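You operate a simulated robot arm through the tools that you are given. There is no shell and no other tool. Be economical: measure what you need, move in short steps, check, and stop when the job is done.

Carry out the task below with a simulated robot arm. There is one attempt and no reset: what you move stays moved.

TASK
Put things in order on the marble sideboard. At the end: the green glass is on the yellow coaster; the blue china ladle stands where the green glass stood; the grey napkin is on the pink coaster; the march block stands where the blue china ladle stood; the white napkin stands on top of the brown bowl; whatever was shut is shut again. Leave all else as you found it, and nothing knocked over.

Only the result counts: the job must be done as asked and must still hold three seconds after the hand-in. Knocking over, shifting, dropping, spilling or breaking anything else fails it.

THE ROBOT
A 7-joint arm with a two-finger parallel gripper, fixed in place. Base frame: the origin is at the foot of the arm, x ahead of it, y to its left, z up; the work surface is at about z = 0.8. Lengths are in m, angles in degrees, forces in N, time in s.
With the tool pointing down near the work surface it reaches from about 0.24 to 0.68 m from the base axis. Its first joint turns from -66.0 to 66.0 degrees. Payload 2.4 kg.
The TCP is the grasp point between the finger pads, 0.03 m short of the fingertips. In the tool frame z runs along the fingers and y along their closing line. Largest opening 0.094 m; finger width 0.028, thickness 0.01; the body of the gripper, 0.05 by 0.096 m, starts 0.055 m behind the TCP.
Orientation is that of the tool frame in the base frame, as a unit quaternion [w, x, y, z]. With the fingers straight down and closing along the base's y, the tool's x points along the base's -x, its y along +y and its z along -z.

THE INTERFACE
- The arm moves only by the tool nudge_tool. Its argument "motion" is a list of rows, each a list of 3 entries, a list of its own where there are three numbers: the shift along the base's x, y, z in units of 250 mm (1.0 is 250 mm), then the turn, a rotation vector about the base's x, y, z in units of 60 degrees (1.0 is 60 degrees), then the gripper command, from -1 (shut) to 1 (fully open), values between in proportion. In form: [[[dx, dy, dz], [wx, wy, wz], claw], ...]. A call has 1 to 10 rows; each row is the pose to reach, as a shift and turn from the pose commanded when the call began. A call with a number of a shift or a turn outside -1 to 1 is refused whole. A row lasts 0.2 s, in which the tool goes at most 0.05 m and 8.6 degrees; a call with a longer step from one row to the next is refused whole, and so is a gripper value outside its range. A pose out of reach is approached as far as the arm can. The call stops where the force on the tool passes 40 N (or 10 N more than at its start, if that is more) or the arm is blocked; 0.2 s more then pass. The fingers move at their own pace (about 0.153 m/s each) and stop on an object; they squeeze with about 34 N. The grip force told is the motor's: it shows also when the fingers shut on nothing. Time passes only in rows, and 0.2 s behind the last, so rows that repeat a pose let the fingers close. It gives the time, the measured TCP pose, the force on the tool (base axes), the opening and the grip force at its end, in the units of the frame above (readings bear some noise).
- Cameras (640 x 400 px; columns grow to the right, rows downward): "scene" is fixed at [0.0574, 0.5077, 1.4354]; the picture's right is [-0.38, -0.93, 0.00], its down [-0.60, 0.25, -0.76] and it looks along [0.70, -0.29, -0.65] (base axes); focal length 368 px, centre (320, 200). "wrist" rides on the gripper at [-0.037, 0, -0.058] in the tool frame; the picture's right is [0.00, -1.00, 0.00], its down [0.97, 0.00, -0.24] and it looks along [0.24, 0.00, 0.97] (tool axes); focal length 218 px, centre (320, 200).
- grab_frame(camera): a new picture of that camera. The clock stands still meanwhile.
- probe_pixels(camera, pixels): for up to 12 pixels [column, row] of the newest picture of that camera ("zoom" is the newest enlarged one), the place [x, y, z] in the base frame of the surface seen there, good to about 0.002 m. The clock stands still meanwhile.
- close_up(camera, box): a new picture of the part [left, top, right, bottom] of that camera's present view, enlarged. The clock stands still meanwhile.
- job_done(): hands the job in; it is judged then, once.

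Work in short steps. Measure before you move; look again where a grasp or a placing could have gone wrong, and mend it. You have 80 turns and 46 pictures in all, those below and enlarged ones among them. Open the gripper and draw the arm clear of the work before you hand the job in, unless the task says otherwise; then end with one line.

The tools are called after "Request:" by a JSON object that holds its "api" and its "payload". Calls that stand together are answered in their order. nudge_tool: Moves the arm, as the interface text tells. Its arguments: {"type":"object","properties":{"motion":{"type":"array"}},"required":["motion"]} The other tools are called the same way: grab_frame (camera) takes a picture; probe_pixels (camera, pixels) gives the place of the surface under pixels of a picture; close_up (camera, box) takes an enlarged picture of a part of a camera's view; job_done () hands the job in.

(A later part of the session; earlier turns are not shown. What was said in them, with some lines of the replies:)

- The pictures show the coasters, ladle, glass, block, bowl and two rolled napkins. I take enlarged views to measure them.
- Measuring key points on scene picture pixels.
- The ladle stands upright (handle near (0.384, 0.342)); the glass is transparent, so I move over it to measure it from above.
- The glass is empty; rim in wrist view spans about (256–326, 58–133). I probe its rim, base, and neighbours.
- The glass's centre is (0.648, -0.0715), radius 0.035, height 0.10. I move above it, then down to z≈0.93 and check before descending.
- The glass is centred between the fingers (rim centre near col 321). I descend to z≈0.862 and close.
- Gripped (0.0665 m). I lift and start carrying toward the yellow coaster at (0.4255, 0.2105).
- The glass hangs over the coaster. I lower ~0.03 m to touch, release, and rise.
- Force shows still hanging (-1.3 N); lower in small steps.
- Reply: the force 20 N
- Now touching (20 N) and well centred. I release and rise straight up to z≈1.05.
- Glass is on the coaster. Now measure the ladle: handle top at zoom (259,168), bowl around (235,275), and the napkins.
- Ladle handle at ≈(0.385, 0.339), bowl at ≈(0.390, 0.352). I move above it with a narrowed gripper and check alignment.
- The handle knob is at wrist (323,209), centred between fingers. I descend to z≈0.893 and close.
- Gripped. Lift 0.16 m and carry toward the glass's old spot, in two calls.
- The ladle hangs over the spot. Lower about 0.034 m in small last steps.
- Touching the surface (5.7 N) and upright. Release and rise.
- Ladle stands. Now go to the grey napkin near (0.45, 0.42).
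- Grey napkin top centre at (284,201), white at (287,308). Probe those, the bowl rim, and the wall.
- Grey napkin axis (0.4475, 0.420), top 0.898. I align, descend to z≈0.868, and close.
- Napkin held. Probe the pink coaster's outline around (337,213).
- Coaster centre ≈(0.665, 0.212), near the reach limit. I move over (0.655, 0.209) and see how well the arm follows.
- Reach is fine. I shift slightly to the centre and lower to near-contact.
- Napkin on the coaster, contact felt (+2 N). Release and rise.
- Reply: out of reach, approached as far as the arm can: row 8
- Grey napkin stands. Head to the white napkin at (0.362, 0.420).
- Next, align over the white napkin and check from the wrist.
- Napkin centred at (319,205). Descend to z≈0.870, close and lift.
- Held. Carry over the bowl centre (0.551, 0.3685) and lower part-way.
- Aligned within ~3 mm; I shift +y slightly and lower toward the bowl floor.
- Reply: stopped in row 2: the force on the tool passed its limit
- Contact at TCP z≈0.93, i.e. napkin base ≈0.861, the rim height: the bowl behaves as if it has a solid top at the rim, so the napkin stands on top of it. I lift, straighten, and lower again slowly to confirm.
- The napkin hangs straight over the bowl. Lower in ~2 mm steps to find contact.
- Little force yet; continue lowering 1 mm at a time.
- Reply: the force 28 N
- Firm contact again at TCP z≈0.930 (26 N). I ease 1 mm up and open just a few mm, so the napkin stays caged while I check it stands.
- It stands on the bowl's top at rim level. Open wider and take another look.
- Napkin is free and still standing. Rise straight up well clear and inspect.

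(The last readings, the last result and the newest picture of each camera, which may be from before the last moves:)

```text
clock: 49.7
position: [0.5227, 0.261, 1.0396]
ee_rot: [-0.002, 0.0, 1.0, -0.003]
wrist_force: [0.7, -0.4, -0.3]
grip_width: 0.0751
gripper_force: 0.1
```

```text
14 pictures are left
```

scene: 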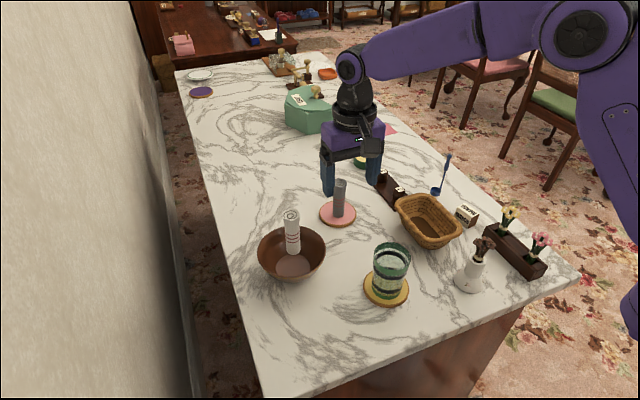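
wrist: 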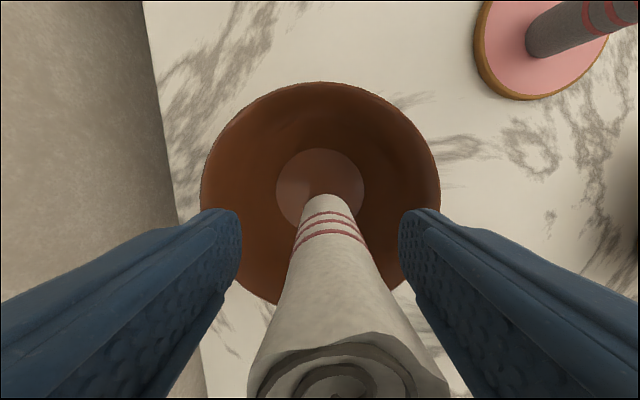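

Everything stands. Now head for the march block near (0.53, -0.068).

Request:
{"api": "nudge_tool", "payload": {"motion": [[[0, -0.17, 0], [0, 0, 0], 0.6], [[0, -0.34, 0], [0, 0, 0], 0.6], [[0, -0.51, 0], [0, 0, 0], 0.6], [[0, -0.68, 0], [0, 0, 0], 0.6], [[0, -0.85, 0], [0, 0, 0], 0.6], [[0, -1.0, 0], [0, 0, 0], 0.6]]}}

Request:
{"api": "nudge_tool", "payload": {"motion": [[[0.018, -0.16, 0], [0, 0, 0], 0.6], [[0.036, -0.31, 0], [0, 0, 0], 0.6], [[0.036, -0.31, -0.15], [0, 0, 0], 0.6], [[0.036, -0.31, -0.3], [0, 0, 0], 0.6], [[0.036, -0.31, -0.3], [0, 0, 0], 0.6]]}}

Request:
{"api": "grab_frame", "payload": {"camera": "wrist"}}

```text
clock: 51.1
position: [0.5209, 0.0124, 1.0412]
ee_rot: [-0.002, 0.001, 1.0, -0.002]
wrist_force: [-0.2, -0.6, 0.4]
grip_width: 0.0754
gripper_force: 0.0
```

```text
clock: 52.3
position: [0.5303, -0.0664, 0.9667]
ee_rot: [-0.002, 0.0, 1.0, -0.002]
wrist_force: [0.0, -0.6, -0.1]
grip_width: 0.0753
gripper_force: 0.0
```

```text
13 pictures are left
```

wrist: 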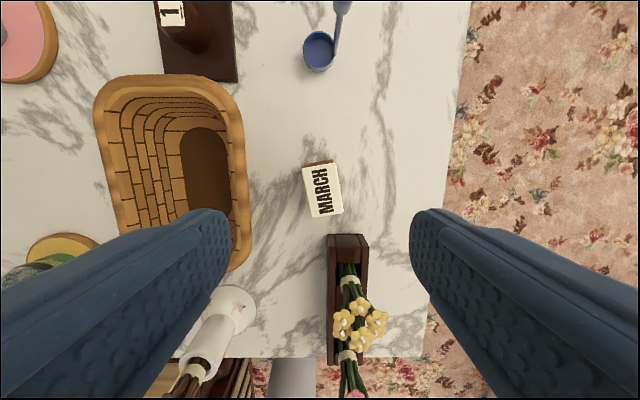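

Block top centre at ≈(322,190), long axis turned ~12°. Probe its corners plus the flowers and the basket rim for clearance.

Request:
{"api": "probe_pixels", "payload": {"camera": "wrist", "pixels": [[304, 169], [331, 165], [340, 211], [314, 215], [322, 190], [240, 150], [248, 230], [372, 303], [348, 240], [366, 240], [380, 316], [319, 50]]}}

```text
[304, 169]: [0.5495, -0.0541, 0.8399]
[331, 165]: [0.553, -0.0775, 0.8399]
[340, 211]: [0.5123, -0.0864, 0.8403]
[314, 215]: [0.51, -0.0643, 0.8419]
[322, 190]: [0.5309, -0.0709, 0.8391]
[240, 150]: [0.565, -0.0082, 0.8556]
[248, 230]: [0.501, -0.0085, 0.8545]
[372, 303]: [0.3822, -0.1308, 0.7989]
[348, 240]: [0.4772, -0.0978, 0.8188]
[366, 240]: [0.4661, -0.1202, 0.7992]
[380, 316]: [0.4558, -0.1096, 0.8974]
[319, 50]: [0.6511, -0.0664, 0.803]
```

Block centre (0.531, -0.0706), yaw ≈13°, width 0.024. I turn the gripper by 13°, narrow it, and descend to z≈0.837.

Request:
{"api": "nudge_tool", "payload": {"motion": [[[0.003, -0.018, 0], [0, 0, 0.11], 0.1], [[0.003, -0.018, 0], [0, 0, 0.223], 0.1], [[0.003, -0.018, -0.15], [0, 0, 0.223], 0.1], [[0.003, -0.018, -0.3], [0, 0, 0.223], 0.1], [[0.003, -0.018, -0.3], [0, 0, 0.223], 0.1]]}}

Request:
{"api": "grab_frame", "payload": {"camera": "wrist"}}

```text
clock: 53.5
position: [0.5303, -0.0726, 0.8898]
ee_rot: [-0.003, -0.117, 0.993, -0.002]
wrist_force: [-0.4, 0.0, 0.1]
grip_width: 0.0517
gripper_force: 0.0
```

```text
12 pictures are left
```

wrist: 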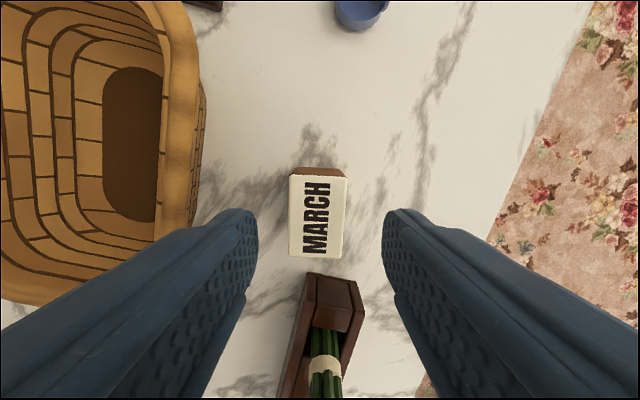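

Aligned (block cols 288–347). Descend to 0.837 and close.

Request:
{"api": "nudge_tool", "payload": {"motion": [[[0, 0.004, -0.1], [0, 0, 0], 0.1], [[0, 0.004, -0.18], [0, 0, 0], 0.1], [[0, 0.004, -0.212], [0, 0, 0], 0.1], [[0, 0.004, -0.212], [0, 0, 0], 0.1], [[0, 0.004, -0.212], [0, 0, 0], -0.6], [[0, 0.004, -0.212], [0, 0, 0], -1], [[0, 0.004, -0.212], [0, 0, 0], -1]]}}

```text
clock: 55.1
position: [0.5301, -0.0698, 0.8365]
ee_rot: [-0.001, -0.117, 0.993, -0.002]
wrist_force: [0.2, -0.3, 0.0]
grip_width: 0.0333
gripper_force: 34.2
```

Gripped at 0.033. Lift to ≈1.03 and carry toward the ladle's old place (0.389, 0.348).

Request:
{"api": "nudge_tool", "payload": {"motion": [[[0, 0, 0.1], [0, 0, 0], -1], [[0, 0, 0.28], [0, 0, 0], -1], [[0, 0, 0.46], [0, 0, 0], -1], [[0, 0, 0.64], [0, 0, 0], -1], [[0, 0, 0.78], [0, 0, 0], -1], [[-0.056, 0.168, 0.78], [0, 0, 0], -1], [[-0.112, 0.336, 0.78], [0, 0, 0], -1], [[-0.168, 0.504, 0.78], [0, 0, 0], -1], [[-0.224, 0.672, 0.78], [0, 0, 0], -1], [[-0.28, 0.84, 0.78], [0, 0, 0], -1]]}}

Request:
{"api": "nudge_tool", "payload": {"motion": [[[-0.057, 0.166, 0], [0, 0, 0], -1], [[-0.114, 0.332, 0], [0, 0, 0], -1], [[-0.171, 0.498, 0], [0, 0, 0], -1], [[-0.228, 0.664, 0], [0, 0, 0], -1], [[-0.284, 0.831, 0], [0, 0, 0], -1], [[-0.284, 0.831, 0], [0, 0, 0], -1], [[-0.284, 0.831, -0.18], [0, 0, 0], -1], [[-0.284, 0.831, -0.36], [0, 0, 0], -1], [[-0.284, 0.831, -0.54], [0, 0, 0], -1], [[-0.284, 0.831, -0.6], [0, 0, 0], -1]]}}

Request:
{"api": "close_up", "payload": {"camera": "scene", "box": [250, 230, 430, 370]}}

```text
clock: 57.3
position: [0.4581, 0.1418, 1.0315]
ee_rot: [-0.002, -0.116, 0.993, -0.001]
wrist_force: [-0.7, -0.1, -1.0]
grip_width: 0.0333
gripper_force: 33.7
```

```text
clock: 59.5
position: [0.3916, 0.3504, 0.8814]
ee_rot: [-0.001, -0.117, 0.993, -0.001]
wrist_force: [0.2, 0.5, -0.6]
grip_width: 0.0333
gripper_force: 34.0
```

```text
2.86 times, centred on (340, 300) of scene
```

zoom: 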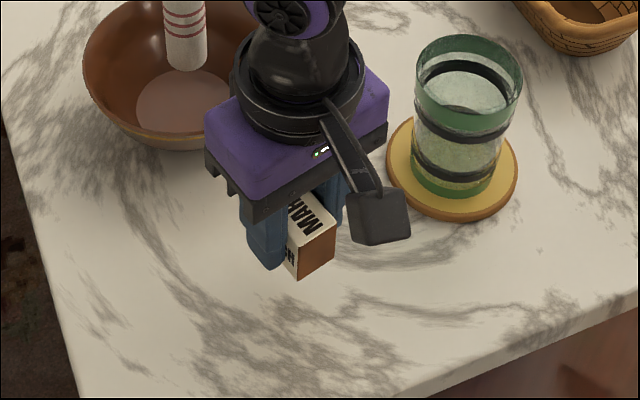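

Lower about 0.044 m to set the block down.

Request:
{"api": "nudge_tool", "payload": {"motion": [[[-0.006, -0.006, -0.09], [0, 0, 0], -1], [[-0.006, -0.006, -0.15], [0, 0, 0], -1], [[-0.006, -0.006, -0.17], [0, 0, 0], -1], [[-0.006, -0.006, -0.178], [0, 0, 0], -1], [[-0.006, -0.006, -0.178], [0, 0, 0], -1]]}}

```text
clock: 60.7
position: [0.389, 0.3481, 0.8364]
ee_rot: [-0.001, -0.117, 0.993, -0.002]
wrist_force: [0.2, -0.5, 0.2]
grip_width: 0.0334
gripper_force: 33.9
```

Height equals the pick-up height; go 0.7 mm lower, then release and rise.

Request:
{"api": "nudge_tool", "payload": {"motion": [[[0, 0, -0.003], [0, 0, 0], -1], [[0, 0, -0.003], [0, 0, 0], -0.2], [[0, 0, -0.003], [0, 0, 0], 0.3], [[0, 0, -0.003], [0, 0, 0], 0.3], [[0, 0, 0.12], [0, 0, 0], 0.3], [[0, 0, 0.3], [0, 0, 0], 0.3], [[0, 0, 0.48], [0, 0, 0], 0.3], [[0, 0, 0.66], [0, 0, 0], 0.3], [[0, 0, 0.84], [0, 0, 0], 0.3], [[0, -0.15, 0.84], [0, 0, 0], 0.3]]}}

Request:
{"api": "nudge_tool", "payload": {"motion": [[[0, -0.19, 0], [0, 0, 0], 0.5], [[0, -0.38, 0], [0, 0, 0], 0.5], [[0, -0.57, 0], [0, 0, 0], 0.5], [[0, -0.76, 0], [0, 0, 0], 0.5], [[0, -0.76, 0], [0, 0, 0], 0.5]]}}

Request:
{"api": "grab_frame", "payload": {"camera": "scene"}}

Request:
{"api": "close_up", "payload": {"camera": "scene", "box": [230, 190, 430, 340]}}

```text
clock: 62.9
position: [0.3922, 0.3097, 1.0455]
ee_rot: [-0.001, -0.116, 0.993, -0.002]
wrist_force: [0.8, -0.4, 0.7]
grip_width: 0.0612
gripper_force: 0.1
```

```text
clock: 64.1
position: [0.3918, 0.1195, 1.0451]
ee_rot: [-0.002, -0.116, 0.993, -0.002]
wrist_force: [-0.1, -0.5, 0.1]
grip_width: 0.0705
gripper_force: 0.1
```

```text
10 pictures are left
```

scene: 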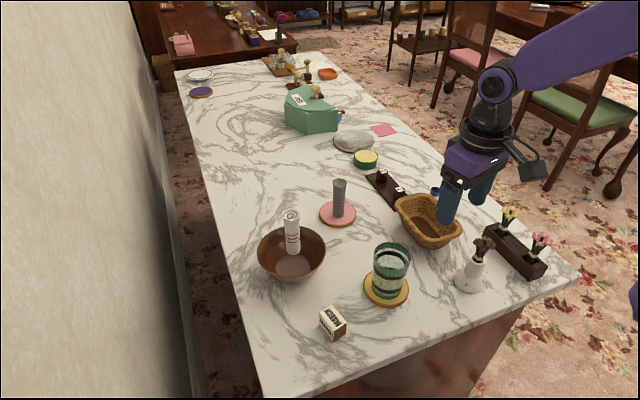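

```text
2.67 times, centred on (330, 265) of scene
```

zoom: 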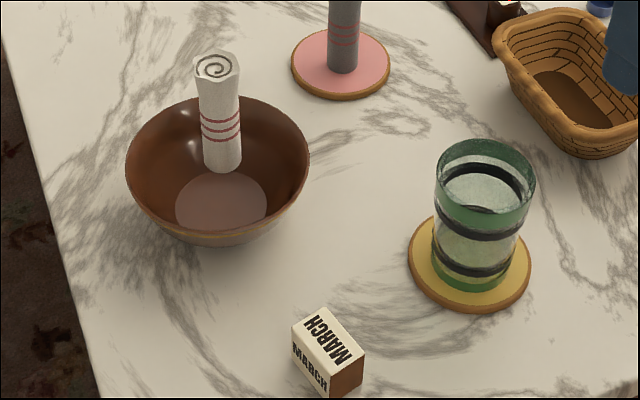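

All placed. Quick probe of the white napkin, bowl, and block to confirm.

Request:
{"api": "probe_pixels", "payload": {"camera": "zoom", "pixels": [[217, 67], [222, 165], [222, 200], [328, 335], [345, 350], [128, 170], [307, 165]]}}

```text
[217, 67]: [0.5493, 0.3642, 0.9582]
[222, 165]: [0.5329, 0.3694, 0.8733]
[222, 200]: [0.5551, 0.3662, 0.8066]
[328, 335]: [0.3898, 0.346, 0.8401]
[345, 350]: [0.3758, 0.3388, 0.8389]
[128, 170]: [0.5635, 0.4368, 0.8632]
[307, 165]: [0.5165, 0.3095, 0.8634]
```

The white napkin stands upright at rim level (top z 0.958), the block is at (0.389, 0.347), and the arm is clear with the gripper open. Handing in.

Request:
{"api": "job_done", "payload": {}}

```text
The job is handed in.
```

I've handed the job in with all five items placed. The white napkin stands level with the bowl's rim, not down inside it, because it met a solid surface there. Nothing was opened, so there was nothing to shut again.
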